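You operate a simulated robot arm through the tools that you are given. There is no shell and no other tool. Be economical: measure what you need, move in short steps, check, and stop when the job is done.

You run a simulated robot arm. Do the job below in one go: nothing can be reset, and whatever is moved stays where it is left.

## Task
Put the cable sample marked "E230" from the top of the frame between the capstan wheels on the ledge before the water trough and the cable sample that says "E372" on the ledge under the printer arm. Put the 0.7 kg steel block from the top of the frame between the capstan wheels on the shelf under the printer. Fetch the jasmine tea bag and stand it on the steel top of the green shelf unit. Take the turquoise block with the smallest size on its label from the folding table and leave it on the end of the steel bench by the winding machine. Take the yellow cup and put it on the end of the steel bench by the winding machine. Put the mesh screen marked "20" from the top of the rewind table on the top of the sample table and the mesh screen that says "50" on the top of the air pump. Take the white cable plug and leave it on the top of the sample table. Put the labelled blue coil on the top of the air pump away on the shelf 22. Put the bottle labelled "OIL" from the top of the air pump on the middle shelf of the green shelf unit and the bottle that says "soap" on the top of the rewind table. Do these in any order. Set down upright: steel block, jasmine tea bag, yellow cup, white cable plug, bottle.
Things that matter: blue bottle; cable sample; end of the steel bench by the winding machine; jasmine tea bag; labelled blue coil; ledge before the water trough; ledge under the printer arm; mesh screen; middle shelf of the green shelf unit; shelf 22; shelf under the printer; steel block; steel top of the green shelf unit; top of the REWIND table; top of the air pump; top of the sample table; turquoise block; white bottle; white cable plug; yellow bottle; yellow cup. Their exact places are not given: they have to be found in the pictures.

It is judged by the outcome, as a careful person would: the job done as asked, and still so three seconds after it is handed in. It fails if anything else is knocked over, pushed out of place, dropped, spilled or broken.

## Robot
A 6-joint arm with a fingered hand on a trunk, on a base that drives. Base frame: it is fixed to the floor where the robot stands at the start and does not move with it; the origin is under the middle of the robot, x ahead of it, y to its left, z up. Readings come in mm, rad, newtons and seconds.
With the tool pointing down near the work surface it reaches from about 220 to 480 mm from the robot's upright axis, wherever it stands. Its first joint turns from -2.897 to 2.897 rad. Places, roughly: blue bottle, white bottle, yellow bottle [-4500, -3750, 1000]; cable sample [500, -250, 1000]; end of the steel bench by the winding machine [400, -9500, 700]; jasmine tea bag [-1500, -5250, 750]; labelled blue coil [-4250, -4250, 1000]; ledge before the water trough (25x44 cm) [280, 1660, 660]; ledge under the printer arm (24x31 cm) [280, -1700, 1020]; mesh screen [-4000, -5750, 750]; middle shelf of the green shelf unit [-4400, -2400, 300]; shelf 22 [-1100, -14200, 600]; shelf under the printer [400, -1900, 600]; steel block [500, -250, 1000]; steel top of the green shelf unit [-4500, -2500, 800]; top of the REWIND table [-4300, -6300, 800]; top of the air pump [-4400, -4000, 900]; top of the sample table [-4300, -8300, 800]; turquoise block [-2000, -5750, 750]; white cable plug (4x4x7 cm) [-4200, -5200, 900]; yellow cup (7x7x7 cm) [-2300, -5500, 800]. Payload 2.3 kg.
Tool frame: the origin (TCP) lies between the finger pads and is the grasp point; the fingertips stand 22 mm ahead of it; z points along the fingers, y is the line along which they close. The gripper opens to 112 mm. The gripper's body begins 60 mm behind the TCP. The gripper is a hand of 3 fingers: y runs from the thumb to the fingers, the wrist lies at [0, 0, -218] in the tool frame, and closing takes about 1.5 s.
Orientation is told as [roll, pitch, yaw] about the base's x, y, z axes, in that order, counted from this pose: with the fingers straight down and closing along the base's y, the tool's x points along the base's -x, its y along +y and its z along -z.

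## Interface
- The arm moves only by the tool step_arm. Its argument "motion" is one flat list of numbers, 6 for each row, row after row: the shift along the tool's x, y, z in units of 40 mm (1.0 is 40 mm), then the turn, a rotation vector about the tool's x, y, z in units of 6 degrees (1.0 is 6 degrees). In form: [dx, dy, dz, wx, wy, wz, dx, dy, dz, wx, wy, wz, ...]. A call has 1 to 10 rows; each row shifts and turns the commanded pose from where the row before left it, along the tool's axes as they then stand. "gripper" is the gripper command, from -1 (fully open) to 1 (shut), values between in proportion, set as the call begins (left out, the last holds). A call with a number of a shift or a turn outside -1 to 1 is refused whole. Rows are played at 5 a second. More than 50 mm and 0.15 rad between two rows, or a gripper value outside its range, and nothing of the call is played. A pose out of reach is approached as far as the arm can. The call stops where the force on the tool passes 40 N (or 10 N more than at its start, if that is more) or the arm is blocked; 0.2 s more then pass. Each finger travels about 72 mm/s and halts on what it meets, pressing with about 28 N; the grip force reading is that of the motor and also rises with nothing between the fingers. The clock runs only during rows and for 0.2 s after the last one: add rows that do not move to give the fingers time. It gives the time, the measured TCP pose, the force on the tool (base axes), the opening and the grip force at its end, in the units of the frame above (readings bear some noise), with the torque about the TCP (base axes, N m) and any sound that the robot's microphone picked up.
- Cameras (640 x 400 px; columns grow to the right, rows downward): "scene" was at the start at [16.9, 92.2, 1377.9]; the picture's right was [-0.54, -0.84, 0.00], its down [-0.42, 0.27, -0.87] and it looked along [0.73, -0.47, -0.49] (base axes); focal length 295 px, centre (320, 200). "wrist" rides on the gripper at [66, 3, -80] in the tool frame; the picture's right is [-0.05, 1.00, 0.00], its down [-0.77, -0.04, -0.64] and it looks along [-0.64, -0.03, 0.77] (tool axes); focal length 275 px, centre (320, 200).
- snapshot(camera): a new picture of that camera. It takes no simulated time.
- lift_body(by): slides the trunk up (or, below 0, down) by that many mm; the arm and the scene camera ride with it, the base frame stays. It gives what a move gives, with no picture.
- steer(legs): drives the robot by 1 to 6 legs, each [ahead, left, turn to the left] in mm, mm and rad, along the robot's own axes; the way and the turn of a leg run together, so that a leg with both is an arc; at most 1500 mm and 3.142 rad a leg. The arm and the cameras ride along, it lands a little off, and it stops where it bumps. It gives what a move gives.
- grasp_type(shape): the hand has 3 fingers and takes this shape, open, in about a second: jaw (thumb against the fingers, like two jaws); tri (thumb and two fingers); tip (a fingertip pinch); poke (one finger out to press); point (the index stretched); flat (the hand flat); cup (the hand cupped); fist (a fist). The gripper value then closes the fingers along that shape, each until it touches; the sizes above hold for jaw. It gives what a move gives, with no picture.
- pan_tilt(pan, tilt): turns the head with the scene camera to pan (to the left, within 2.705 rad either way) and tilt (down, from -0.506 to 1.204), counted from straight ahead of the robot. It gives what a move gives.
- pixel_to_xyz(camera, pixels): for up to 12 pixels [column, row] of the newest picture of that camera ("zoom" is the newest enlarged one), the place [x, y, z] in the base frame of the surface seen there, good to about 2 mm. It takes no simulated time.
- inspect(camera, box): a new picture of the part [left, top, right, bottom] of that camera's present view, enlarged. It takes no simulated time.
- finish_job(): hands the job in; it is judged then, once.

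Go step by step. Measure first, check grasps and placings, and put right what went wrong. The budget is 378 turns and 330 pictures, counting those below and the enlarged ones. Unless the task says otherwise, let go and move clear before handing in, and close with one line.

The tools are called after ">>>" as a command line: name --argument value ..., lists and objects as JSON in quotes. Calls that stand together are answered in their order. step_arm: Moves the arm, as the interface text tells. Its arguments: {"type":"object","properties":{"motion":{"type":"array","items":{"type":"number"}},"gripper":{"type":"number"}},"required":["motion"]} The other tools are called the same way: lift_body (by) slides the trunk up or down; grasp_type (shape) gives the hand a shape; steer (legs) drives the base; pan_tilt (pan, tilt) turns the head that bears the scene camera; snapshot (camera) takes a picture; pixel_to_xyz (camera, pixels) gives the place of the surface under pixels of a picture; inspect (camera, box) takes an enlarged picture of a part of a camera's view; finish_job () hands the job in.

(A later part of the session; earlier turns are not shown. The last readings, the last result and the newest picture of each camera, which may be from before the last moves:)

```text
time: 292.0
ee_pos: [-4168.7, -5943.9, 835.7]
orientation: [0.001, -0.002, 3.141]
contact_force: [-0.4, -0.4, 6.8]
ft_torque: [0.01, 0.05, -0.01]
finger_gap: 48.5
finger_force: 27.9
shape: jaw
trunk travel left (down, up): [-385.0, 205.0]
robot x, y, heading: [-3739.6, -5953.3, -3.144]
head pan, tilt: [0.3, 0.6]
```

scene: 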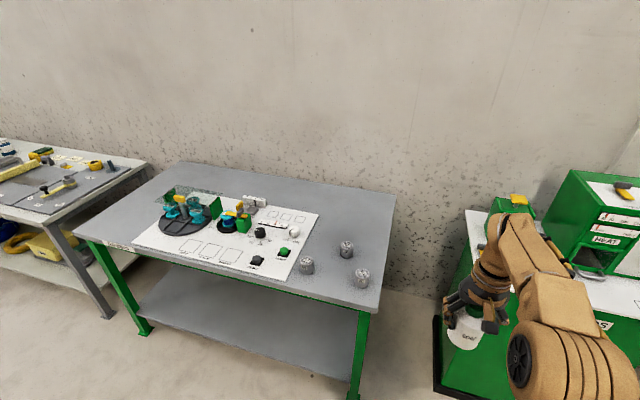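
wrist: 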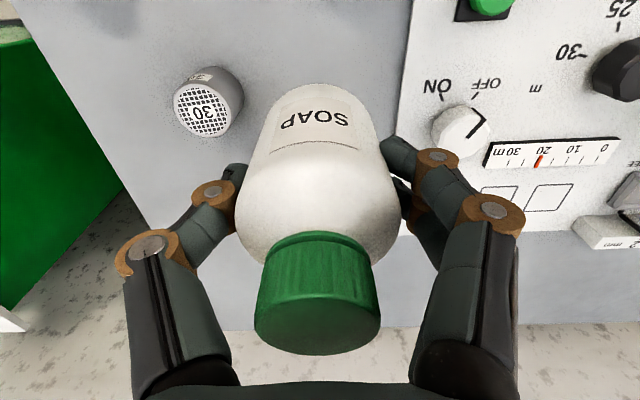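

SOAP is on the table (+6.8 N). I will open moderately and rise clear.

>>> step_arm --motion '[0, 0, 0, 0, 0, 0, 0, 0, 0, 0, 0, 0, 0, 0, 0, 0, 0, 0, 0, 0, 0, 0, 0, 0]' --gripper -0.5

>>> step_arm --motion '[0, 0, -0.5, 0, 0, 0, 0, 0, -0.8, 0, 0, 0, 0, 0, -0.8, 0, 0, 0, 0, 0, -0.8, 0, 0, 0, 0, 0, -0.5, 0, 0, 0]'

>>> snapshot --camera "wrist"

```text
time: 293.0
ee_pos: [-4168.4, -5944.3, 835.6]
orientation: [0.0, 0.0, 3.141]
contact_force: [0.4, -0.4, -0.2]
ft_torque: [-0.02, 0.02, 0.0]
finger_gap: 83.7
finger_force: 0.0
shape: jaw
trunk travel left (down, up): [-385.0, 205.0]
robot x, y, heading: [-3742.3, -5946.8, -3.141]
head pan, tilt: [0.3, 0.6]
```

```text
time: 294.2
ee_pos: [-4170.4, -5945.0, 972.7]
orientation: [-0.001, -0.002, 3.142]
contact_force: [-0.9, -0.4, -0.3]
ft_torque: [0.02, 0.0, -0.01]
finger_gap: 83.7
finger_force: 0.2
shape: jaw
trunk travel left (down, up): [-385.0, 205.0]
robot x, y, heading: [-3742.5, -5951.6, -3.145]
head pan, tilt: [0.3, 0.6]
```

```text
246 pictures are left
```

wrist: 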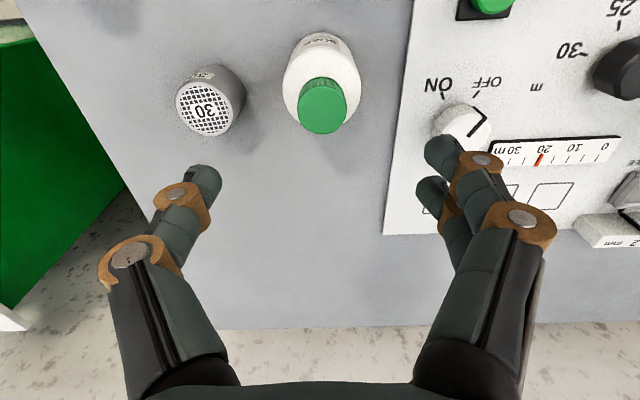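

SOAP stands. Now I will pick screen 50 at (-4069,-5963) with this opening: move back 101 mm, left 18, then down.

>>> step_arm --motion '[0.85, 0.15, 0, 0, 0, 0, 0.85, 0.15, 0, 0, 0, 0, 0.83, 0.15, 0, 0, 0, 0, 0, 0, 0.8, 0, 0, 0, 0, 0, 0.8, 0, 0, 0]'

>>> snapshot --camera "wrist"

```text
time: 295.4
ee_pos: [-4066.4, -5962.4, 904.6]
orientation: [-0.001, 0.001, 3.142]
contact_force: [-0.2, 0.5, 0.0]
ft_torque: [-0.05, 0.0, 0.03]
finger_gap: 83.6
finger_force: 0.1
shape: jaw
trunk travel left (down, up): [-385.0, 205.0]
robot x, y, heading: [-3739.9, -5949.9, -3.146]
head pan, tilt: [0.3, 0.6]
```

```text
245 pictures are left
```

wrist: 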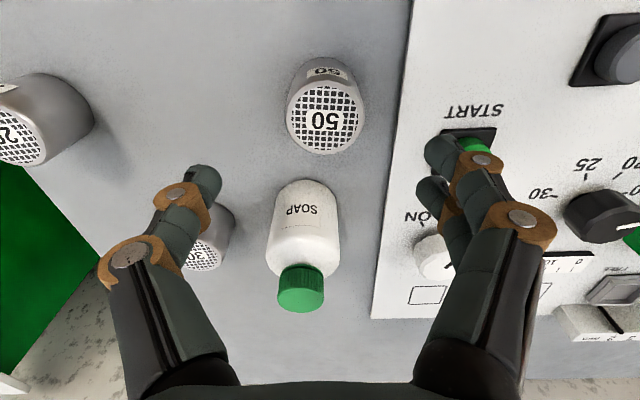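

>>> pixel_to_xyz --camera "wrist" --pixels '[[325, 120], [325, 85], [325, 152], [290, 115], [362, 115], [445, 135], [400, 120]]'

```text
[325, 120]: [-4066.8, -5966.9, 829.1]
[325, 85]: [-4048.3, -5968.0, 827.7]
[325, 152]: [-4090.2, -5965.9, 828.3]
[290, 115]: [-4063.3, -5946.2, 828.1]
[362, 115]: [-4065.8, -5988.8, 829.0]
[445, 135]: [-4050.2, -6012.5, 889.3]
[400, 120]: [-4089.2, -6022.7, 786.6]
```

Screen 50: centre (-4069,-5967), diameter ~43. I will narrow the opening to 70 mm and descend.

>>> step_arm --motion '[-0.06, 0.11, 0.3, 0, 0, 0, 0, 0, 0.6, 0, 0, 0, 0, 0, 0.6, 0, 0, 0, 0, 0, 0.6, 0, 0, 0, 0, 0, 0.28, 0, 0, 0]' --gripper -0.25

>>> snapshot --camera "wrist"

```text
time: 296.6
ee_pos: [-4068.5, -5967.0, 811.3]
orientation: [0.0, 0.0, 3.142]
contact_force: [-0.7, 0.3, 0.2]
ft_torque: [0.03, -0.02, 0.0]
finger_gap: 70.3
finger_force: 0.0
shape: jaw
trunk travel left (down, up): [-385.0, 205.0]
robot x, y, heading: [-3742.6, -5953.3, -3.142]
head pan, tilt: [0.3, 0.6]
```

```text
244 pictures are left
```

wrist: 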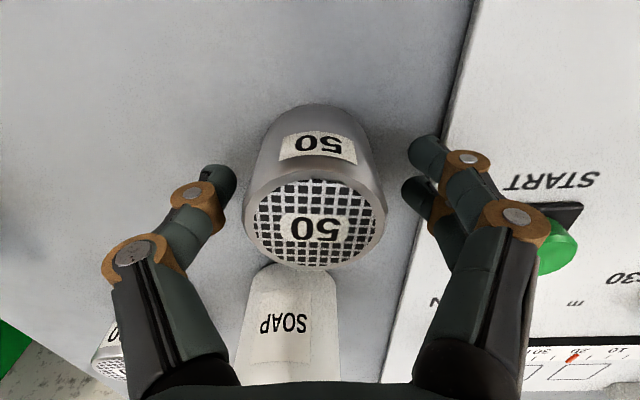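

Screen 50 is between the fingers. I will close and lift.

>>> step_arm --motion '[0, 0, 0, 0, 0, 0, 0, 0, 0, 0, 0, 0, 0, 0, 0, 0, 0, 0, 0, 0, 0, 0, 0, 0, 0, 0, 0, 0, 0, 0]' --gripper 1

>>> step_arm --motion '[0, 0, -0.5, 0, 0, 0, 0, 0, -0.8, 0, 0, 0, 0, 0, -0.8, 0, 0, 0, 0, 0, -0.9, 0, 0, 0, 0, 0, -0.9, 0, 0, 0]'

>>> snapshot --camera "wrist"

```text
time: 297.8
ee_pos: [-4068.9, -5967.8, 811.4]
orientation: [0.0, 0.001, 3.142]
contact_force: [-0.1, -0.2, 0.1]
ft_torque: [0.02, 0.03, 0.01]
finger_gap: 40.3
finger_force: 28.4
shape: jaw
trunk travel left (down, up): [-385.0, 205.0]
robot x, y, heading: [-3742.5, -5950.3, -3.143]
head pan, tilt: [0.3, 0.6]
```

```text
time: 299.0
ee_pos: [-4071.3, -5968.3, 968.6]
orientation: [0.002, -0.001, 3.141]
contact_force: [-0.7, 0.2, -1.8]
ft_torque: [-0.04, 0.0, -0.02]
finger_gap: 40.6
finger_force: 27.9
shape: jaw
trunk travel left (down, up): [-385.0, 205.0]
robot x, y, heading: [-3743.6, -5948.6, -3.142]
head pan, tilt: [0.3, 0.6]
```

```text
243 pictures are left
```

wrist: 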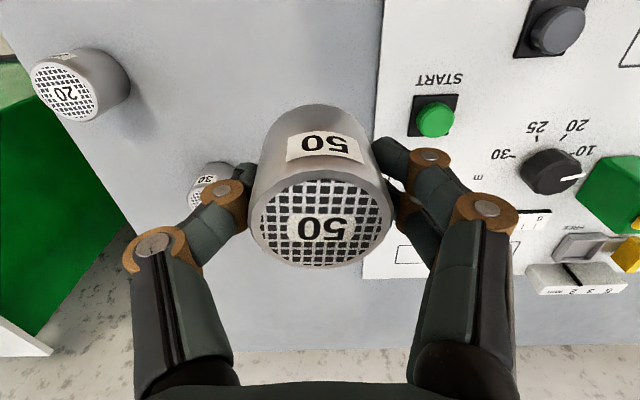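

Screen 50 is held. I will take it to the air pump, aiming at a free spot near (-4270,-3930).

>>> steer --legs '[[-400, 0, 0], [0, -1100, 0], [0, -935, 0]]'

>>> lift_body --by 90

>>> pan_tilt --pan 0.0 --tilt 0.5

>>> snapshot --camera "scene"

```text
time: 311.2
ee_pos: [-3705.1, -3941.2, 970.3]
orientation: [0.0, 0.001, -3.115]
contact_force: [0.8, -0.1, -2.2]
ft_torque: [0.02, -0.01, 0.01]
finger_gap: 40.4
finger_force: 28.6
shape: jaw
trunk travel left (down, up): [-385.0, 205.0]
robot x, y, heading: [-3376.8, -3914.9, -3.12]
head pan, tilt: [0.3, 0.6]
```

```text
time: 312.4
ee_pos: [-3705.4, -3941.3, 1059.2]
orientation: [-0.001, 0.001, -3.115]
contact_force: [-0.3, 0.1, -2.3]
ft_torque: [-0.01, 0.05, -0.01]
finger_gap: 40.2
finger_force: 28.1
shape: jaw
trunk travel left (down, up): [-475.0, 115.0]
robot x, y, heading: [-3378.3, -3913.9, -3.118]
head pan, tilt: [0.3, 0.6]
```

```text
time: 313.2
ee_pos: [-3705.1, -3941.2, 1059.8]
orientation: [-0.001, 0.001, -3.116]
contact_force: [0.0, -0.3, -1.7]
ft_torque: [0.04, 0.01, -0.01]
finger_gap: 40.4
finger_force: 28.0
shape: jaw
trunk travel left (down, up): [-475.0, 115.0]
robot x, y, heading: [-3379.8, -3914.4, -3.113]
head pan, tilt: [0.0, 0.499]
```

```text
242 pictures are left
```

scene: 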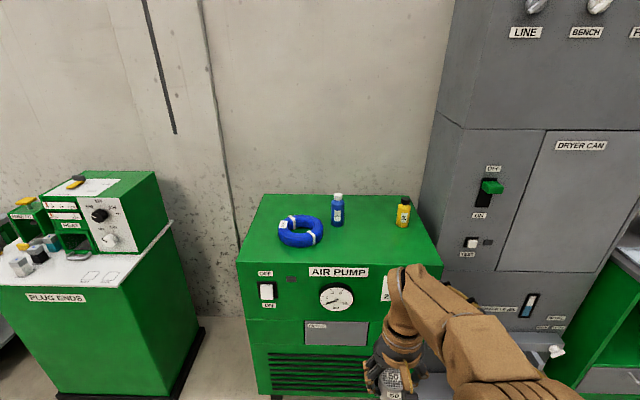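

The spot in front of OIL/CLEANER is free. I will straighten the heading and drive in.

>>> steer --legs '[[0, 0, -0.026], [490, 0, 0]]'

>>> step_arm --motion '[-0.8, 0, 0.3, 0, 0, 0, -0.9, 0, 0.4, 0, 0, 0]'

>>> snapshot --camera "wrist"

```text
time: 316.5
ee_pos: [-4196.8, -3939.2, 1059.8]
orientation: [0.0, 0.001, -3.131]
contact_force: [-1.1, 0.6, -2.4]
ft_torque: [-0.02, -0.04, -0.01]
finger_gap: 40.2
finger_force: 28.0
shape: jaw
trunk travel left (down, up): [-475.0, 115.0]
robot x, y, heading: [-3866.3, -3920.0, -3.131]
head pan, tilt: [0.0, 0.499]
```

```text
time: 317.1
ee_pos: [-4266.4, -3940.5, 1031.1]
orientation: [0.0, 0.0, -3.129]
contact_force: [-0.1, -0.1, -0.4]
ft_torque: [0.01, -0.03, 0.02]
finger_gap: 40.7
finger_force: 28.4
shape: jaw
trunk travel left (down, up): [-475.0, 115.0]
robot x, y, heading: [-3867.1, -3918.3, -3.13]
head pan, tilt: [0.0, 0.499]
```

```text
241 pictures are left
```

wrist: 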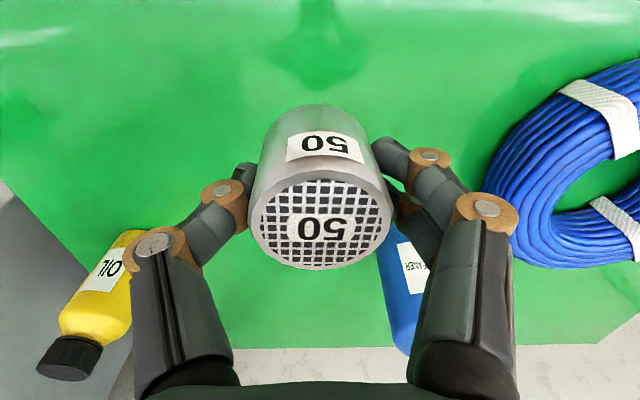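

Clear of everything. I will lower 78 mm.

>>> step_arm --motion '[0, 0, 0.6, 0, 0, 0, 0, 0, 0.6, 0, 0, 0, 0, 0, 0.5, 0, 0, 0, 0, 0, 0.2, 0, 0, 0]'

>>> step_arm --motion '[0, 0, 0.06, 0, 0, 0, 0, 0, 0.04, 0, 0, 0]'

```text
time: 318.1
ee_pos: [-4263.8, -3940.6, 955.9]
orientation: [0.0, 0.001, -3.132]
contact_force: [0.4, -0.2, -1.4]
ft_torque: [0.01, -0.02, 0.02]
finger_gap: 40.3
finger_force: 27.8
shape: jaw
trunk travel left (down, up): [-475.0, 115.0]
robot x, y, heading: [-3869.4, -3912.8, -3.129]
head pan, tilt: [0.0, 0.499]
```

```text
time: 318.7
ee_pos: [-4264.3, -3941.8, 951.5]
orientation: [0.001, 0.0, -3.132]
contact_force: [0.4, -0.3, 3.5]
ft_torque: [0.0, 0.0, -0.01]
finger_gap: 40.2
finger_force: 27.8
shape: jaw
trunk travel left (down, up): [-475.0, 115.0]
robot x, y, heading: [-3867.3, -3918.5, -3.127]
head pan, tilt: [0.0, 0.499]
```

Screen 50 is down (+3.5 N). I will open, rise to z≈1090, and look at OIL.

>>> step_arm --motion '[0, 0, 0, 0, 0, 0, 0, 0, 0, 0, 0, 0, 0, 0, 0, 0, 0, 0, 0, 0, 0, 0, 0, 0]' --gripper -0.4

>>> step_arm --motion '[0, 0, -0.6, 0, 0, 0, 0, 0, -0.9, 0, 0, 0, 0, 0, -0.9, 0, 0, 0, 0, 0, -0.9, 0, 0, 0]'

>>> lift_body --by 50

>>> steer --legs '[[0, -175, -0.013], [75, 0, 0]]'

>>> snapshot --camera "wrist"

```text
time: 319.7
ee_pos: [-4263.2, -3939.9, 951.7]
orientation: [0.0, 0.001, -3.132]
contact_force: [0.6, -0.2, 0.6]
ft_torque: [0.01, -0.03, -0.01]
finger_gap: 77.9
finger_force: 0.0
shape: jaw
trunk travel left (down, up): [-475.0, 115.0]
robot x, y, heading: [-3870.4, -3920.7, -3.129]
head pan, tilt: [0.0, 0.499]
```

```text
time: 320.7
ee_pos: [-4264.2, -3939.6, 1083.9]
orientation: [0.0, 0.0, -3.132]
contact_force: [0.2, -0.2, 0.4]
ft_torque: [0.0, 0.0, 0.0]
finger_gap: 78.0
finger_force: 0.1
shape: jaw
trunk travel left (down, up): [-475.0, 115.0]
robot x, y, heading: [-3868.6, -3918.2, -3.126]
head pan, tilt: [0.0, 0.499]
```

```text
time: 321.6
ee_pos: [-4264.8, -3939.8, 1134.2]
orientation: [-0.001, -0.001, -3.132]
contact_force: [-0.9, 0.6, 0.1]
ft_torque: [0.02, -0.02, -0.01]
finger_gap: 78.1
finger_force: 0.1
shape: jaw
trunk travel left (down, up): [-525.0, 65.0]
robot x, y, heading: [-3869.5, -3917.5, -3.126]
head pan, tilt: [0.0, 0.499]
```

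```text
time: 323.7
ee_pos: [-4337.7, -3753.8, 1137.8]
orientation: [-0.001, -0.004, 3.135]
contact_force: [0.2, -0.7, 0.6]
ft_torque: [0.05, -0.02, 0.0]
finger_gap: 78.0
finger_force: 0.1
shape: jaw
trunk travel left (down, up): [-525.0, 65.0]
robot x, y, heading: [-3950.3, -3741.6, 3.137]
head pan, tilt: [0.0, 0.499]
```

```text
240 pictures are left
```

wrist: 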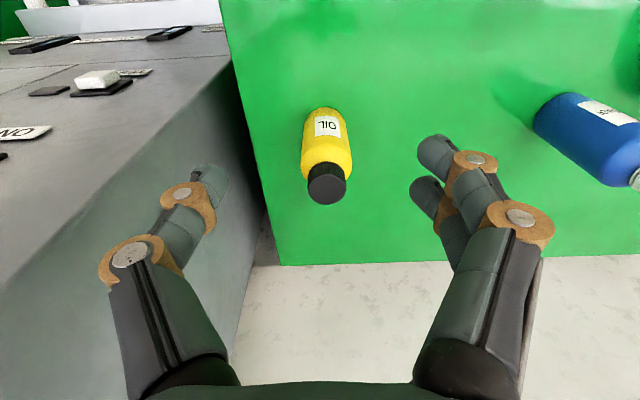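

>>> pixel_to_xyz --camera "wrist" --pixels '[[327, 185], [312, 185], [342, 185], [327, 150], [327, 112], [240, 150], [230, 250], [150, 120], [255, 240]]'

```text
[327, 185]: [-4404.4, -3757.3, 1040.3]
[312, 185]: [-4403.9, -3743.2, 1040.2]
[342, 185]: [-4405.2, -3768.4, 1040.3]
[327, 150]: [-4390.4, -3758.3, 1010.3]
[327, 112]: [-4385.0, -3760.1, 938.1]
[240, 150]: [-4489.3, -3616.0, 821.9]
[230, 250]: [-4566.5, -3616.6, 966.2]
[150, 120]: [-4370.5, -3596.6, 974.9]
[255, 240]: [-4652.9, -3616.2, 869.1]
```

OIL is centred at (-4405,-3758), top 1040, with room either side. I will descend to z≈990 in front of it, then slide forward with the fingers straddling it.

>>> step_arm --motion '[0, 0.1, 0.8, 0, 0, 0, 0, 0, 0.9, 0, 0, 0, 0, 0, 0.9, 0, 0, 0, 0, 0, 0.9, 0, 0, 0, 0, 0, 0.17, 0, 0, 0]'

>>> step_arm --motion '[-0.5, 0, 0, 0, 0, 0, -0.5, 0, 0, 0, 0, 0, -0.5, 0, 0, 0, 0, 0, -0.16, 0, 0, 0, 0, 0]'

>>> snapshot --camera "wrist"

```text
time: 324.9
ee_pos: [-4340.7, -3744.9, 986.0]
orientation: [0.013, -0.003, 3.135]
contact_force: [0.1, -0.3, -0.1]
ft_torque: [0.02, 0.04, 0.03]
finger_gap: 78.4
finger_force: 0.0
shape: jaw
trunk travel left (down, up): [-525.0, 65.0]
robot x, y, heading: [-3947.9, -3744.1, 3.139]
head pan, tilt: [0.0, 0.499]
```

```text
time: 325.9
ee_pos: [-4410.0, -3744.9, 988.2]
orientation: [0.012, -0.002, 3.135]
contact_force: [-0.3, 0.3, 0.7]
ft_torque: [-0.01, 0.02, 0.0]
finger_gap: 78.4
finger_force: 0.0
shape: jaw
trunk travel left (down, up): [-525.0, 65.0]
robot x, y, heading: [-3948.8, -3742.4, 3.137]
head pan, tilt: [0.0, 0.499]
```

```text
239 pictures are left
```

wrist: 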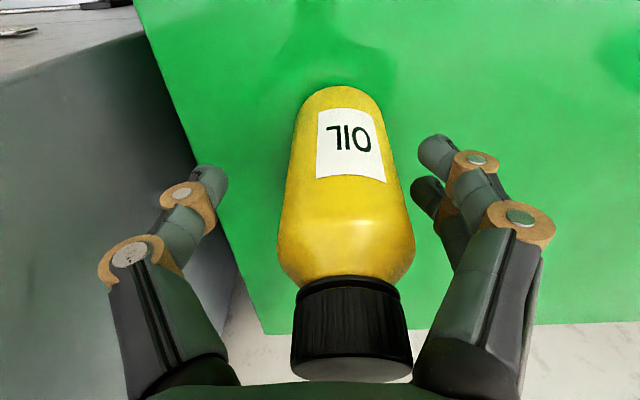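

OIL is about 13 mm off-centre to the right; I will shift the hand that way and check.

>>> step_arm --motion '[0, 0.3, 0, 0, 0, 0, 0, 0, 0, 0, 0, 0]'

>>> snapshot --camera "wrist"

```text
time: 326.5
ee_pos: [-4408.7, -3757.0, 988.0]
orientation: [0.014, -0.001, 3.135]
contact_force: [0.4, 0.1, -0.8]
ft_torque: [-0.02, 0.01, 0.05]
finger_gap: 78.3
finger_force: 0.0
shape: jaw
trunk travel left (down, up): [-525.0, 65.0]
robot x, y, heading: [-3949.5, -3741.1, 3.133]
head pan, tilt: [0.0, 0.499]
```

```text
238 pictures are left
```

wrist: 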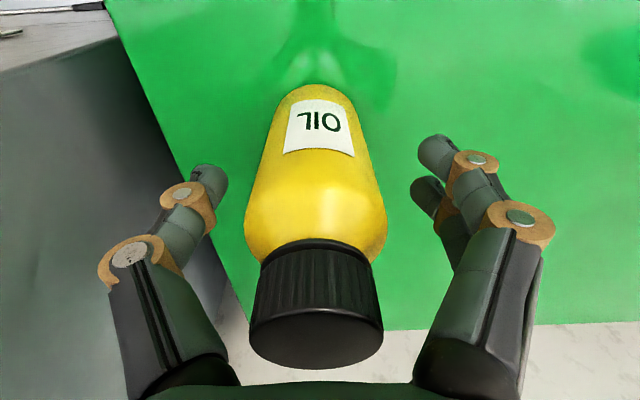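

Centred. I will close and lift straight up.

>>> step_arm --motion '[0, 0, 0, 0, 0, 0, 0, 0, 0, 0, 0, 0, 0, 0, 0, 0, 0, 0, 0, 0, 0, 0, 0, 0, 0, 0, 0, 0, 0, 0, 0, 0, 0, 0, 0, 0]' --gripper 1

>>> step_arm --motion '[0, 0, -0.2, 0, 0, 0, 0, 0, -0.4, 0, 0, 0, 0.3, 0, -0.5, 0, 0, 0, 0.7, 0, -0.3, 0, 0, 0, 0.9, 0, 0, 0, 0, 0, 0.8, 0, 0, 0, 0, 0]'

>>> snapshot --camera "wrist"

```text
time: 327.9
ee_pos: [-4407.6, -3757.1, 988.0]
orientation: [0.011, -0.002, 3.135]
contact_force: [0.8, 0.9, 0.1]
ft_torque: [-0.02, 0.01, 0.02]
finger_gap: 39.3
finger_force: 28.4
shape: jaw
trunk travel left (down, up): [-525.0, 65.0]
robot x, y, heading: [-3949.0, -3739.7, 3.138]
head pan, tilt: [0.0, 0.499]
```

```text
time: 329.3
ee_pos: [-4298.0, -3757.0, 1043.5]
orientation: [0.014, -0.002, 3.136]
contact_force: [-0.9, 0.8, -1.8]
ft_torque: [0.02, 0.0, 0.01]
finger_gap: 39.2
finger_force: 27.6
shape: jaw
trunk travel left (down, up): [-525.0, 65.0]
robot x, y, heading: [-3943.0, -3743.3, 3.135]
head pan, tilt: [0.0, 0.499]
```

```text
237 pictures are left
```

wrist: 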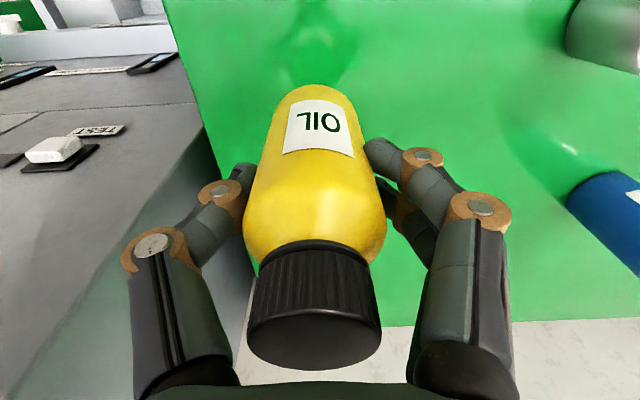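

OIL is held. I will back off, drive right to the green shelf unit (y≈-2500) and lower the trunk for the middle shelf (z≈292).

>>> steer --legs '[[-500, 0, 0.006], [0, -1245, 0]]'

>>> lift_body --by -400

>>> lift_body --by -100

>>> pan_tilt --pan 0.0 --tilt 0.5

>>> snapshot --camera "scene"

```text
time: 338.1
ee_pos: [-3823.4, -2525.1, 1041.1]
orientation: [0.014, 0.0, -3.123]
contact_force: [0.2, 0.5, -1.3]
ft_torque: [-0.02, 0.01, -0.03]
finger_gap: 39.1
finger_force: 28.0
shape: jaw
trunk travel left (down, up): [-525.0, 65.0]
robot x, y, heading: [-3468.8, -2506.2, -3.119]
head pan, tilt: [0.0, 0.499]
```

```text
time: 341.9
ee_pos: [-3822.6, -2526.1, 642.0]
orientation: [0.015, -0.001, -3.125]
contact_force: [0.1, -0.2, -2.4]
ft_torque: [-0.02, -0.02, 0.02]
finger_gap: 39.4
finger_force: 28.3
shape: jaw
trunk travel left (down, up): [-125.0, 465.0]
robot x, y, heading: [-3470.1, -2501.4, -3.125]
head pan, tilt: [0.0, 0.499]
```

```text
time: 343.2
ee_pos: [-3823.2, -2525.7, 540.8]
orientation: [0.013, 0.0, -3.124]
contact_force: [0.0, -0.1, -1.4]
ft_torque: [0.05, 0.0, 0.02]
finger_gap: 39.4
finger_force: 28.2
shape: jaw
trunk travel left (down, up): [-25.0, 565.0]
robot x, y, heading: [-3464.8, -2501.2, -3.121]
head pan, tilt: [0.0, 0.499]
```

```text
time: 343.8
ee_pos: [-3822.3, -2524.8, 542.0]
orientation: [0.013, -0.001, -3.123]
contact_force: [0.3, 0.4, -2.6]
ft_torque: [0.03, 0.01, 0.0]
finger_gap: 39.1
finger_force: 27.7
shape: jaw
trunk travel left (down, up): [-25.0, 565.0]
robot x, y, heading: [-3471.4, -2501.1, -3.125]
head pan, tilt: [0.0, 0.499]
```

```text
236 pictures are left
```

scene: 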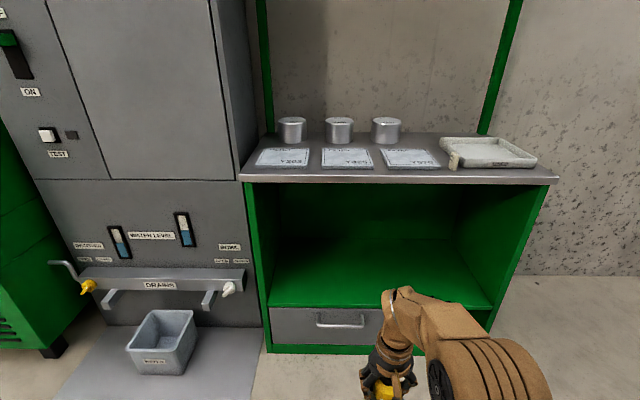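

I will lower the hand to z≈395 in the open, then check before driving in.

>>> step_arm --motion '[0, 0, 0.9, 0, 0, 0, 0, 0, 0.9, 0, 0, 0, 0, 0, 0.9, 0, 0, 0, 0, 0, 0.9, 0, 0, 0]'

>>> steer --legs '[[0, 0, -0.018], [300, 0, 0]]'

>>> snapshot --camera "scene"

>>> snapshot --camera "wrist"

```text
time: 344.8
ee_pos: [-3822.4, -2526.6, 397.6]
orientation: [0.014, 0.001, -3.125]
contact_force: [-0.9, 0.4, -1.2]
ft_torque: [-0.02, -0.03, -0.01]
finger_gap: 39.0
finger_force: 27.9
shape: jaw
trunk travel left (down, up): [-25.0, 565.0]
robot x, y, heading: [-3466.4, -2503.3, -3.121]
head pan, tilt: [0.0, 0.499]
```

```text
time: 347.2
ee_pos: [-4130.4, -2521.7, 397.5]
orientation: [0.013, 0.001, -3.142]
contact_force: [0.2, 0.3, -1.8]
ft_torque: [-0.02, -0.03, -0.02]
finger_gap: 39.2
finger_force: 27.8
shape: jaw
trunk travel left (down, up): [-25.0, 565.0]
robot x, y, heading: [-3775.4, -2503.0, -3.141]
head pan, tilt: [0.0, 0.499]
```

```text
235 pictures are left
```

scene: 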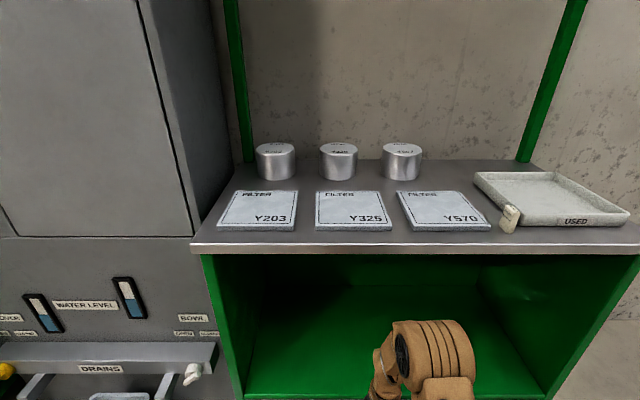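

```text
234 pictures are left
```

wrist: 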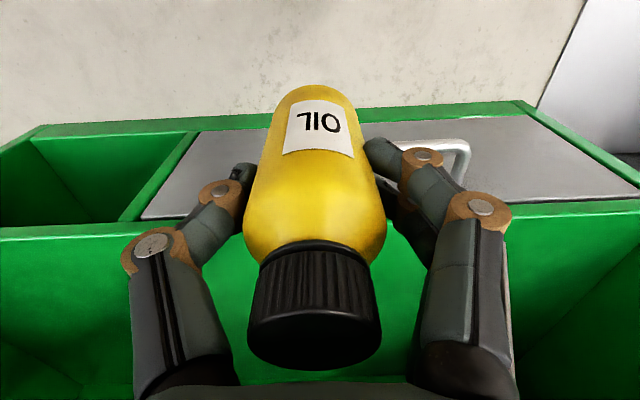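

The arm's elbow is at px (430,330); I will measure its height against the steel top's underside before entering.

>>> pixel_to_xyz --camera "scene" --pixels '[[430, 325], [400, 330], [390, 350], [445, 350], [450, 385], [375, 375], [350, 252], [350, 246]]'

```text
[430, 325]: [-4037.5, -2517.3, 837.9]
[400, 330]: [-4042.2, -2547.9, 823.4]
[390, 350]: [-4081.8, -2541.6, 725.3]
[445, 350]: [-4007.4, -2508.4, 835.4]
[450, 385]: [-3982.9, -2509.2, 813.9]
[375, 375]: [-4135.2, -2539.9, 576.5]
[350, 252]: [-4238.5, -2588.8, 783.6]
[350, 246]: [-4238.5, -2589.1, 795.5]
```

The elbow (z≈838 at x≈-4040) would hit the board edge if driven in like this. I will extend the arm 85 mm instead to lower the elbow, then re-measure.

>>> step_arm --motion '[-0.7, 0, 0, 0, 0, 0, -0.7, 0, 0, 0, 0, 0, -0.7, 0, 0, 0, 0, 0]'

>>> snapshot --camera "scene"

```text
time: 348.1
ee_pos: [-4213.7, -2521.0, 398.5]
orientation: [0.014, -0.001, -3.142]
contact_force: [0.2, 0.0, -2.0]
ft_torque: [0.01, 0.01, 0.01]
finger_gap: 39.2
finger_force: 28.1
shape: jaw
trunk travel left (down, up): [-25.0, 565.0]
robot x, y, heading: [-3774.8, -2505.5, -3.137]
head pan, tilt: [0.0, 0.499]
```

```text
233 pictures are left
```

scene: 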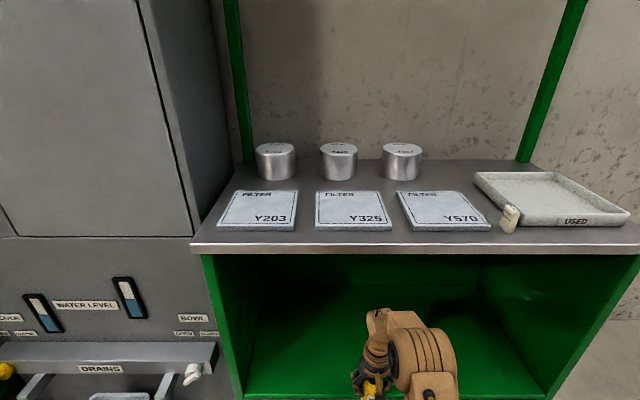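

>>> pixel_to_xyz --camera "scene" --pixels '[[420, 332], [390, 312], [372, 315], [430, 345], [435, 375], [405, 320], [375, 340]]'

```text
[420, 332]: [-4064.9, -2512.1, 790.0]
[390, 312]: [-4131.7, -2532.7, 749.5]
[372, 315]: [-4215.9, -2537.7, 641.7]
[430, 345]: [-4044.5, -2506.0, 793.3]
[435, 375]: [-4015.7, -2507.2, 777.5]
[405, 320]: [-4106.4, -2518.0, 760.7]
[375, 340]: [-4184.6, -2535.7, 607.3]
```

Now the profile (z≤750 beyond x≈-4130) will pass under the board (783) after a 75 mm drive. I will drive in.

>>> steer --legs '[[75, 0, 0]]'

>>> snapshot --camera "wrist"

>>> snapshot --camera "scene"

```text
time: 349.1
ee_pos: [-4288.3, -2521.6, 398.9]
orientation: [0.013, -0.002, -3.141]
contact_force: [0.3, -0.5, -2.6]
ft_torque: [0.01, 0.03, 0.0]
finger_gap: 39.1
finger_force: 28.1
shape: jaw
trunk travel left (down, up): [-25.0, 565.0]
robot x, y, heading: [-3854.8, -2504.7, -3.14]
head pan, tilt: [0.0, 0.499]
```

```text
232 pictures are left
```

wrist: 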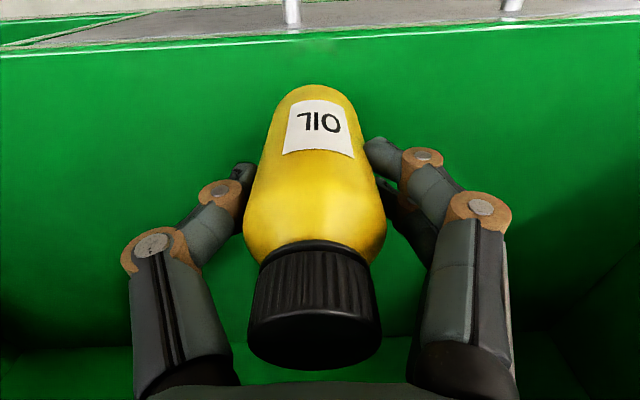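

```text
231 pictures are left
```

scene: 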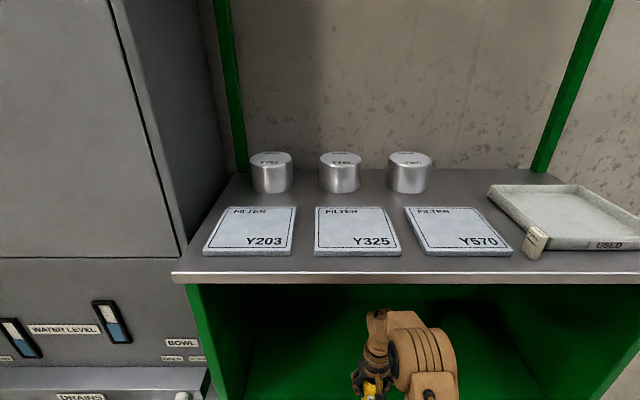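

The bottle is inside over the shelf. I will lower it gradually.

>>> step_arm --motion '[-0.2, 0, 0.3, 0, 0, 0, 0, 0, 0.35, 0, 0, 0, 0, 0, 0.2, 0, 0, 0]'

>>> step_arm --motion '[0, 0, 0.08, 0, 0, 0, 0, 0, 0.05, 0, 0, 0]'

```text
time: 349.9
ee_pos: [-4296.8, -2522.9, 363.3]
orientation: [0.013, 0.0, -3.141]
contact_force: [0.0, -0.6, -1.9]
ft_torque: [-0.01, 0.02, 0.0]
finger_gap: 38.7
finger_force: 27.6
shape: jaw
trunk travel left (down, up): [-25.0, 565.0]
robot x, y, heading: [-3852.4, -2500.0, -3.142]
head pan, tilt: [0.0, 0.499]
```

```text
time: 350.5
ee_pos: [-4294.9, -2521.9, 356.9]
orientation: [0.014, 0.0, -3.141]
contact_force: [0.6, 0.0, -2.1]
ft_torque: [0.02, -0.02, 0.01]
finger_gap: 39.1
finger_force: 28.2
shape: jaw
trunk travel left (down, up): [-25.0, 565.0]
robot x, y, heading: [-3851.3, -2502.8, -3.14]
head pan, tilt: [0.0, 0.499]
```

>>> step_arm --motion '[0, 0, 0.04, 0, 0, 0, 0, 0, 0.03, 0, 0, 0]'

```text
time: 351.1
ee_pos: [-4297.7, -2521.8, 355.8]
orientation: [0.013, -0.002, -3.142]
contact_force: [1.4, -0.8, 8.8]
ft_torque: [0.01, 0.03, -0.01]
finger_gap: 39.2
finger_force: 27.7
shape: jaw
trunk travel left (down, up): [-25.0, 565.0]
robot x, y, heading: [-3854.0, -2507.0, -3.139]
head pan, tilt: [0.0, 0.499]
```

Touching (+8.8 N). I will open, rise 25 mm, and slide back out with the fingers straddling the bottle.

>>> step_arm --motion '[0, 0, 0, 0, 0, 0, 0, 0, 0, 0, 0, 0, 0, 0, 0, 0, 0, 0, 0, 0, 0, 0, 0, 0]' --gripper -0.6

>>> step_arm --motion '[0, 0, -0.3, 0, 0, 0, 0, 0, -0.4, 0, 0, 0]'

>>> snapshot --camera "wrist"

```text
time: 352.1
ee_pos: [-4297.5, -2522.1, 355.8]
orientation: [0.015, -0.001, -3.141]
contact_force: [0.7, 1.2, -0.6]
ft_torque: [0.0, 0.03, 0.0]
finger_gap: 89.3
finger_force: 0.0
shape: jaw
trunk travel left (down, up): [-25.0, 565.0]
robot x, y, heading: [-3852.8, -2507.0, -3.14]
head pan, tilt: [0.0, 0.499]
```

```text
time: 352.7
ee_pos: [-4295.9, -2520.6, 383.9]
orientation: [0.014, 0.0, 3.141]
contact_force: [0.4, 0.9, 0.3]
ft_torque: [0.03, 0.0, 0.0]
finger_gap: 89.2
finger_force: 0.0
shape: jaw
trunk travel left (down, up): [-25.0, 565.0]
robot x, y, heading: [-3851.8, -2504.2, -3.138]
head pan, tilt: [0.0, 0.499]
```

```text
230 pictures are left
```

wrist: 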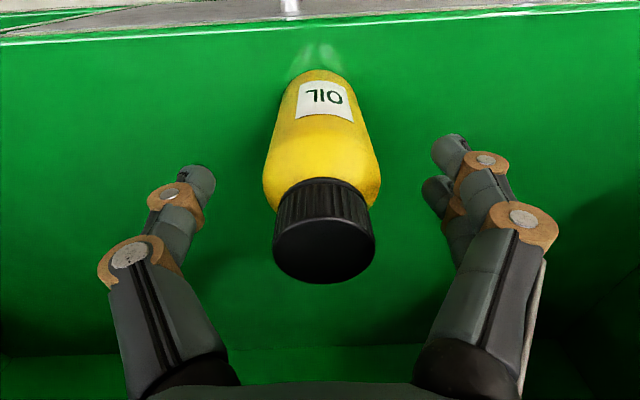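

OIL stands on the shelf. I will back straight out, fix the small roll, raise the trunk and go to the air pump for the coil.

>>> steer --legs '[[-430, 0, 0], [0, 1400, 0], [0, 250, 0]]'

>>> lift_body --by 400

>>> step_arm --motion '[0, 0, -0.9, -0.13, 0, 0, 0, 0, -0.9, 0, 0, 0, 0, 0, -0.9, 0, 0, 0, 0, 0, -0.9, 0, 0, 0, 0.5, 0, -0.6, 0, 0, 0, 0.7, 0, -0.6, 0, 0, 0, 0.7, 0, -0.4, 0, 0, 0]' --gripper -1

>>> snapshot --camera "scene"

```text
time: 363.2
ee_pos: [-3883.0, -4148.5, 383.3]
orientation: [0.013, 0.002, 3.132]
contact_force: [0.0, 0.2, 0.0]
ft_torque: [0.04, 0.0, -0.01]
finger_gap: 89.5
finger_force: 0.0
shape: jaw
trunk travel left (down, up): [-25.0, 565.0]
robot x, y, heading: [-3438.1, -4135.9, 3.135]
head pan, tilt: [0.0, 0.499]
```

```text
time: 367.0
ee_pos: [-3883.6, -4149.7, 782.8]
orientation: [0.012, 0.0, 3.132]
contact_force: [0.7, 0.2, -0.2]
ft_torque: [-0.02, 0.0, 0.0]
finger_gap: 89.4
finger_force: 0.1
shape: jaw
trunk travel left (down, up): [-425.0, 165.0]
robot x, y, heading: [-3440.9, -4137.4, 3.134]
head pan, tilt: [0.0, 0.499]
```

```text
time: 368.6
ee_pos: [-3806.8, -4143.1, 989.8]
orientation: [0.029, -0.002, 3.132]
contact_force: [0.0, 0.4, -0.2]
ft_torque: [0.0, 0.03, -0.04]
finger_gap: 112.0
finger_force: 0.0
shape: jaw
trunk travel left (down, up): [-425.0, 165.0]
robot x, y, heading: [-3438.0, -4137.8, 3.133]
head pan, tilt: [0.0, 0.499]
```

```text
229 pictures are left
```

scene: 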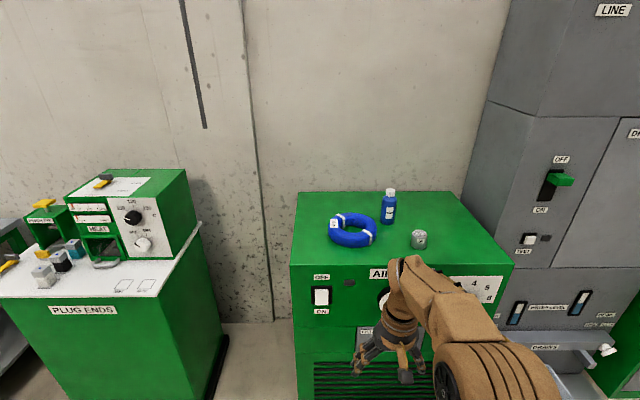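

The roll correction needs the opposite sign; I will fix it. Then I measure the coil (px 352,230).

>>> step_arm --motion '[0, 0, -0.3, 0.27, 0, 0]'

>>> inspect --camera "scene" --box '[310, 190, 440, 260]'

>>> pixel_to_xyz --camera "zoom" --pixels '[[220, 190], [90, 200], [335, 190], [215, 120], [210, 280], [215, 150], [215, 235], [130, 155], [300, 225], [110, 270], [320, 260]]'

```text
time: 369.0
ee_pos: [-3807.9, -4144.2, 1002.4]
orientation: [0.0, 0.001, 3.129]
contact_force: [0.2, -0.9, 0.1]
ft_torque: [-0.01, 0.01, 0.02]
finger_gap: 111.8
finger_force: 0.1
shape: jaw
trunk travel left (down, up): [-425.0, 165.0]
robot x, y, heading: [-3434.9, -4137.1, 3.133]
head pan, tilt: [0.0, 0.499]
```

```text
4.92 times, centred on (375, 225) of scene
```

zoom: 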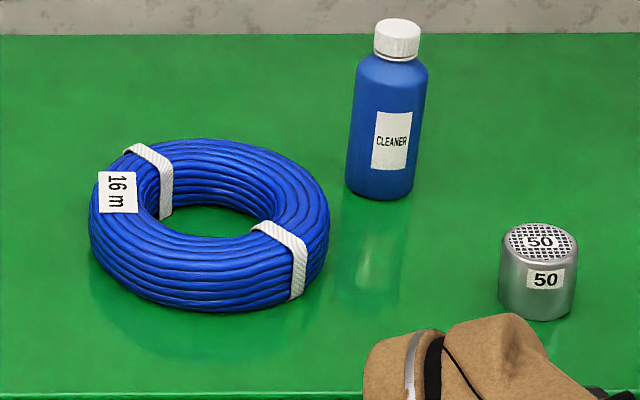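

```text
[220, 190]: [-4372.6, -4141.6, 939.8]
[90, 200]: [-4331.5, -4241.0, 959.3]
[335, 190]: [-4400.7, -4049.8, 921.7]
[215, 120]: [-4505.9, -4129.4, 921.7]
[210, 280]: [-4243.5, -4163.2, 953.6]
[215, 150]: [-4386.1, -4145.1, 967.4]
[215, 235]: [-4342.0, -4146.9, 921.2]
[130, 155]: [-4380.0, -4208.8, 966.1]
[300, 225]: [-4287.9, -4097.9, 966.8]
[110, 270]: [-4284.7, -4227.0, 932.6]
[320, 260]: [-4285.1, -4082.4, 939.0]
```

The coil ("16 m") has its centre near (-4330,-4153), outer radius ~90, top z≈967. I will go over its right side to see the ring section and hole from the wrist camera.

>>> lift_body --by 50

>>> steer --legs '[[0, -47, 0.008], [480, 0, 0]]'

>>> snapshot --camera "wrist"

```text
time: 370.0
ee_pos: [-3806.8, -4144.1, 1052.5]
orientation: [0.0, 0.001, 3.131]
contact_force: [-0.3, -0.6, 0.2]
ft_torque: [0.02, -0.01, 0.0]
finger_gap: 111.8
finger_force: 0.0
shape: jaw
trunk travel left (down, up): [-475.0, 115.0]
robot x, y, heading: [-3438.1, -4137.7, 3.138]
head pan, tilt: [0.0, 0.499]
```

```text
time: 373.4
ee_pos: [-4294.9, -4099.8, 1052.5]
orientation: [-0.001, -0.002, 3.14]
contact_force: [-0.8, 0.0, 0.4]
ft_torque: [0.01, 0.0, -0.03]
finger_gap: 111.8
finger_force: 0.1
shape: jaw
trunk travel left (down, up): [-475.0, 115.0]
robot x, y, heading: [-3923.4, -4092.0, 3.142]
head pan, tilt: [0.0, 0.499]
```

```text
227 pictures are left
```

wrist: 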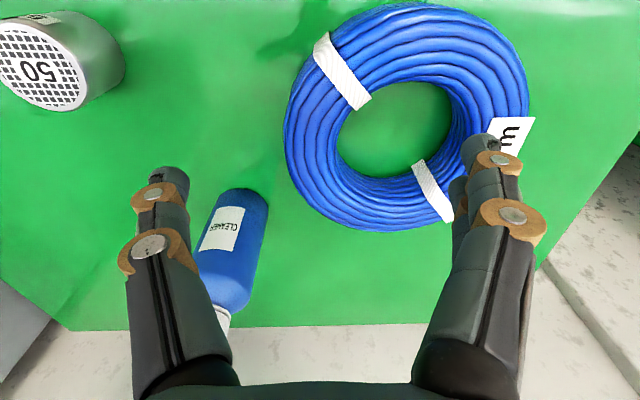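

>>> pixel_to_xyz --camera "wrist" --pixels '[[290, 130], [315, 130], [345, 135], [375, 140], [395, 130], [440, 150], [395, 175], [400, 85], [385, 215], [420, 10], [520, 110], [400, 125]]'

```text
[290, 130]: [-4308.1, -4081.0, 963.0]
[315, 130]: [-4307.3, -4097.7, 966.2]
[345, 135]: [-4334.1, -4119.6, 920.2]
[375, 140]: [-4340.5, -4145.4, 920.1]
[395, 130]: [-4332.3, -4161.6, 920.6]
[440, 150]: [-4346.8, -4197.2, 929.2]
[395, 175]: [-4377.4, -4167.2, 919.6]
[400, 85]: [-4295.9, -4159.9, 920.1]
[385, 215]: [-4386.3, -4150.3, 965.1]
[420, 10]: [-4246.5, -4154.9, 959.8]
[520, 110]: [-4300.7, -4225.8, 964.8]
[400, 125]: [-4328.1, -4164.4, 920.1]
```

The hole centre is ≈(-4333,-4157), ring section mid-line at y≈-4095. I will put the TCP at (-4333,-4095) and descend to z≈948.

>>> step_arm --motion '[-0.95, -0.12, 0, 0, 0, 0, 0, 0, 0.6, 0, 0, 0, 0, 0, 0.6, 0, 0, 0, 0, 0, 0.6, 0, 0, 0, 0, 0, 0.6, 0, 0, 0, 0, 0, 0.18, 0, 0, 0]'

>>> snapshot --camera "wrist"

```text
time: 374.8
ee_pos: [-4332.3, -4094.6, 950.3]
orientation: [0.0, 0.001, 3.139]
contact_force: [-0.7, -0.5, 0.4]
ft_torque: [-0.01, 0.02, 0.01]
finger_gap: 111.8
finger_force: 0.0
shape: jaw
trunk travel left (down, up): [-475.0, 115.0]
robot x, y, heading: [-3920.3, -4087.9, 3.143]
head pan, tilt: [0.0, 0.499]
```

```text
226 pictures are left
```

wrist: 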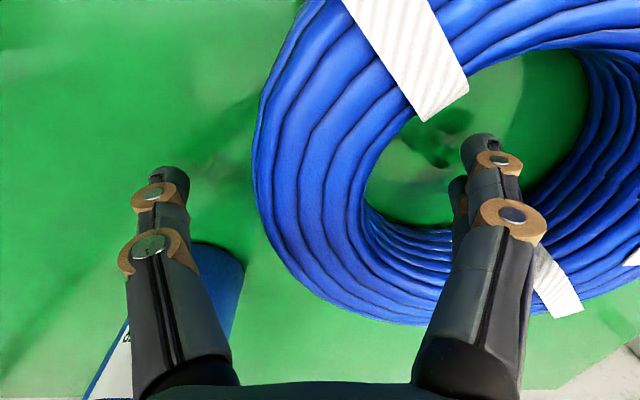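

The fingers are in the hole. I will centre slightly (6 mm) and close.

>>> step_arm --motion '[0.15, 0, 0.04, 0, 0, 0]'

>>> step_arm --motion '[0, 0, 0, 0, 0, 0, 0, 0, 0, 0, 0, 0, 0, 0, 0, 0, 0, 0, 0, 0, 0, 0, 0, 0, 0, 0, 0, 0, 0, 0, 0, 0, 0, 0, 0, 0]' --gripper 1

>>> step_arm --motion '[0, 0, -0.3, 0, 0, 0, 0, 0, -0.4, 0, 0, 0, 0, 0, -0.4, 0, 0, 0]'

>>> snapshot --camera "wrist"

>>> snapshot --camera "scene"

```text
time: 375.1
ee_pos: [-4326.8, -4093.9, 948.5]
orientation: [0.001, 0.001, 3.14]
contact_force: [-0.7, 0.0, 0.1]
ft_torque: [0.0, 0.01, -0.02]
finger_gap: 112.0
finger_force: 0.0
shape: jaw
trunk travel left (down, up): [-475.0, 115.0]
robot x, y, heading: [-3924.6, -4088.5, 3.142]
head pan, tilt: [0.0, 0.499]
```

```text
time: 376.6
ee_pos: [-4327.4, -4094.8, 948.6]
orientation: [0.001, -0.001, 3.141]
contact_force: [0.1, -0.2, -0.5]
ft_torque: [-0.03, -0.01, 0.05]
finger_gap: 33.1
finger_force: 27.8
shape: jaw
trunk travel left (down, up): [-475.0, 115.0]
robot x, y, heading: [-3922.2, -4091.8, 3.139]
head pan, tilt: [0.0, 0.499]
```

```text
time: 377.4
ee_pos: [-4327.4, -4093.8, 991.6]
orientation: [0.0, 0.001, 3.14]
contact_force: [0.6, 0.7, -5.3]
ft_torque: [0.32, 0.05, -0.03]
finger_gap: 32.7
finger_force: 28.6
shape: jaw
trunk travel left (down, up): [-475.0, 115.0]
robot x, y, heading: [-3922.7, -4090.6, 3.145]
head pan, tilt: [0.0, 0.499]
```

```text
225 pictures are left
```

wrist: 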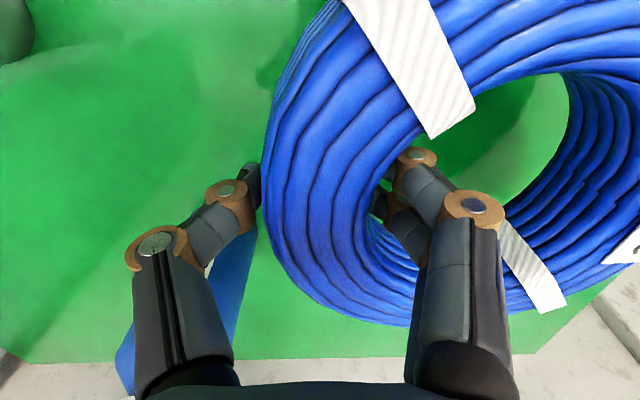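

```text
224 pictures are left
```

scene: 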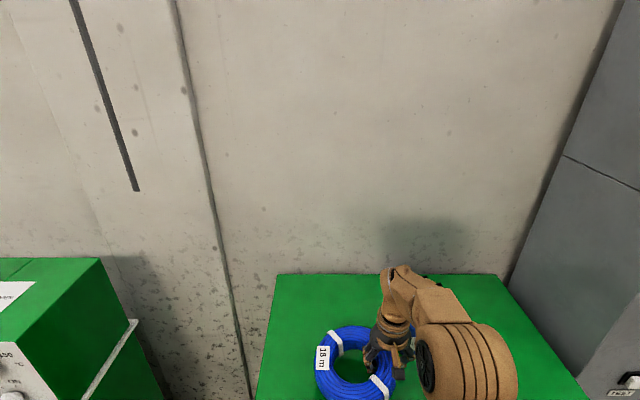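

The coil is held level (5.3 N). I will lift more, back off, turn to face -y and drive down the corridor, looking ahead.

>>> step_arm --motion '[0, 0, -0.7, 0, 0, 0, 0.5, 0, -0.7, 0, 0, 0, 0.5, 0, -0.3, 0, 0, 0]'

>>> steer --legs '[[-580, 0, 0], [0, 0, 1.571], [1000, 0, 0]]'

>>> pan_tilt --pan 0.1 --tilt 0.3

>>> snapshot --camera "scene"

```text
time: 378.1
ee_pos: [-4285.8, -4094.4, 1061.7]
orientation: [-0.001, 0.001, 3.14]
contact_force: [0.3, 0.1, -4.5]
ft_torque: [0.28, -0.02, 0.0]
finger_gap: 32.3
finger_force: 27.7
shape: jaw
trunk travel left (down, up): [-475.0, 115.0]
robot x, y, heading: [-3925.2, -4084.1, 3.145]
head pan, tilt: [0.0, 0.499]
```

```text
time: 389.9
ee_pos: [-3338.5, -5426.9, 1060.7]
orientation: [0.0, 0.0, -1.563]
contact_force: [-0.1, 0.2, -5.1]
ft_torque: [0.03, 0.3, 0.02]
finger_gap: 32.4
finger_force: 28.2
shape: jaw
trunk travel left (down, up): [-475.0, 115.0]
robot x, y, heading: [-3345.3, -5064.2, -1.558]
head pan, tilt: [0.0, 0.499]
```

```text
time: 390.6
ee_pos: [-3338.1, -5426.3, 1061.5]
orientation: [-0.001, 0.001, -1.564]
contact_force: [0.3, -0.7, -4.2]
ft_torque: [0.02, 0.28, 0.0]
finger_gap: 32.5
finger_force: 28.2
shape: jaw
trunk travel left (down, up): [-475.0, 115.0]
robot x, y, heading: [-3347.3, -5066.9, -1.561]
head pan, tilt: [0.099, 0.3]
```

```text
223 pictures are left
```

scene: 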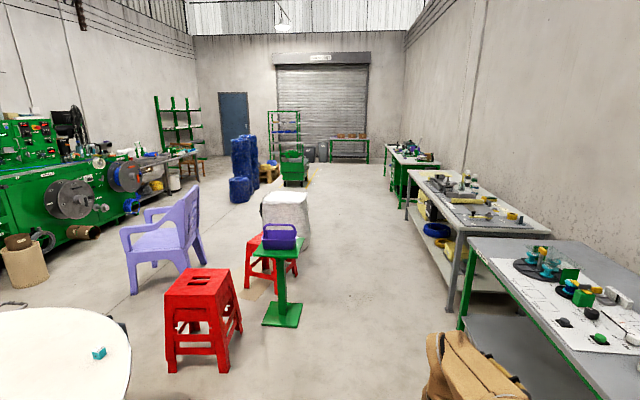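

I will measure the green stand, the barrel, the second table front and the rack ahead.

>>> pixel_to_xyz --camera "scene" --pixels '[[300, 322], [300, 240], [308, 235], [445, 255], [460, 310], [285, 130], [295, 180], [270, 180], [390, 195], [240, 195], [180, 130], [408, 205]]'

>>> inspect --camera "scene" --box '[140, 80, 340, 210]'

```text
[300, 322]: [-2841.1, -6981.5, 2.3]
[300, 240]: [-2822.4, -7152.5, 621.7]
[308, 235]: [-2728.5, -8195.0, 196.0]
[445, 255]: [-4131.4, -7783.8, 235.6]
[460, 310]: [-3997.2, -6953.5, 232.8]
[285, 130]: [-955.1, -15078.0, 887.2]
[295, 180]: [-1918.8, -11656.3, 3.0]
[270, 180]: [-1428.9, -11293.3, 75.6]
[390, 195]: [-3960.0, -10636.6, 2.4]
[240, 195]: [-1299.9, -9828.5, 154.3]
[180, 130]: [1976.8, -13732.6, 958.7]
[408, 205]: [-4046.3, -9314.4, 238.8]
```

```text
3.08 times, centred on (240, 145) of scene
```

zoom: 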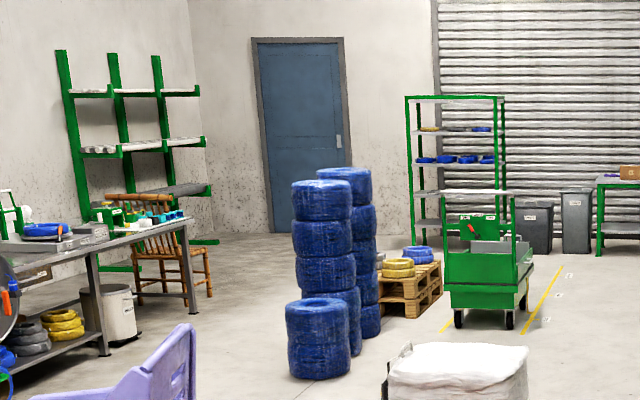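

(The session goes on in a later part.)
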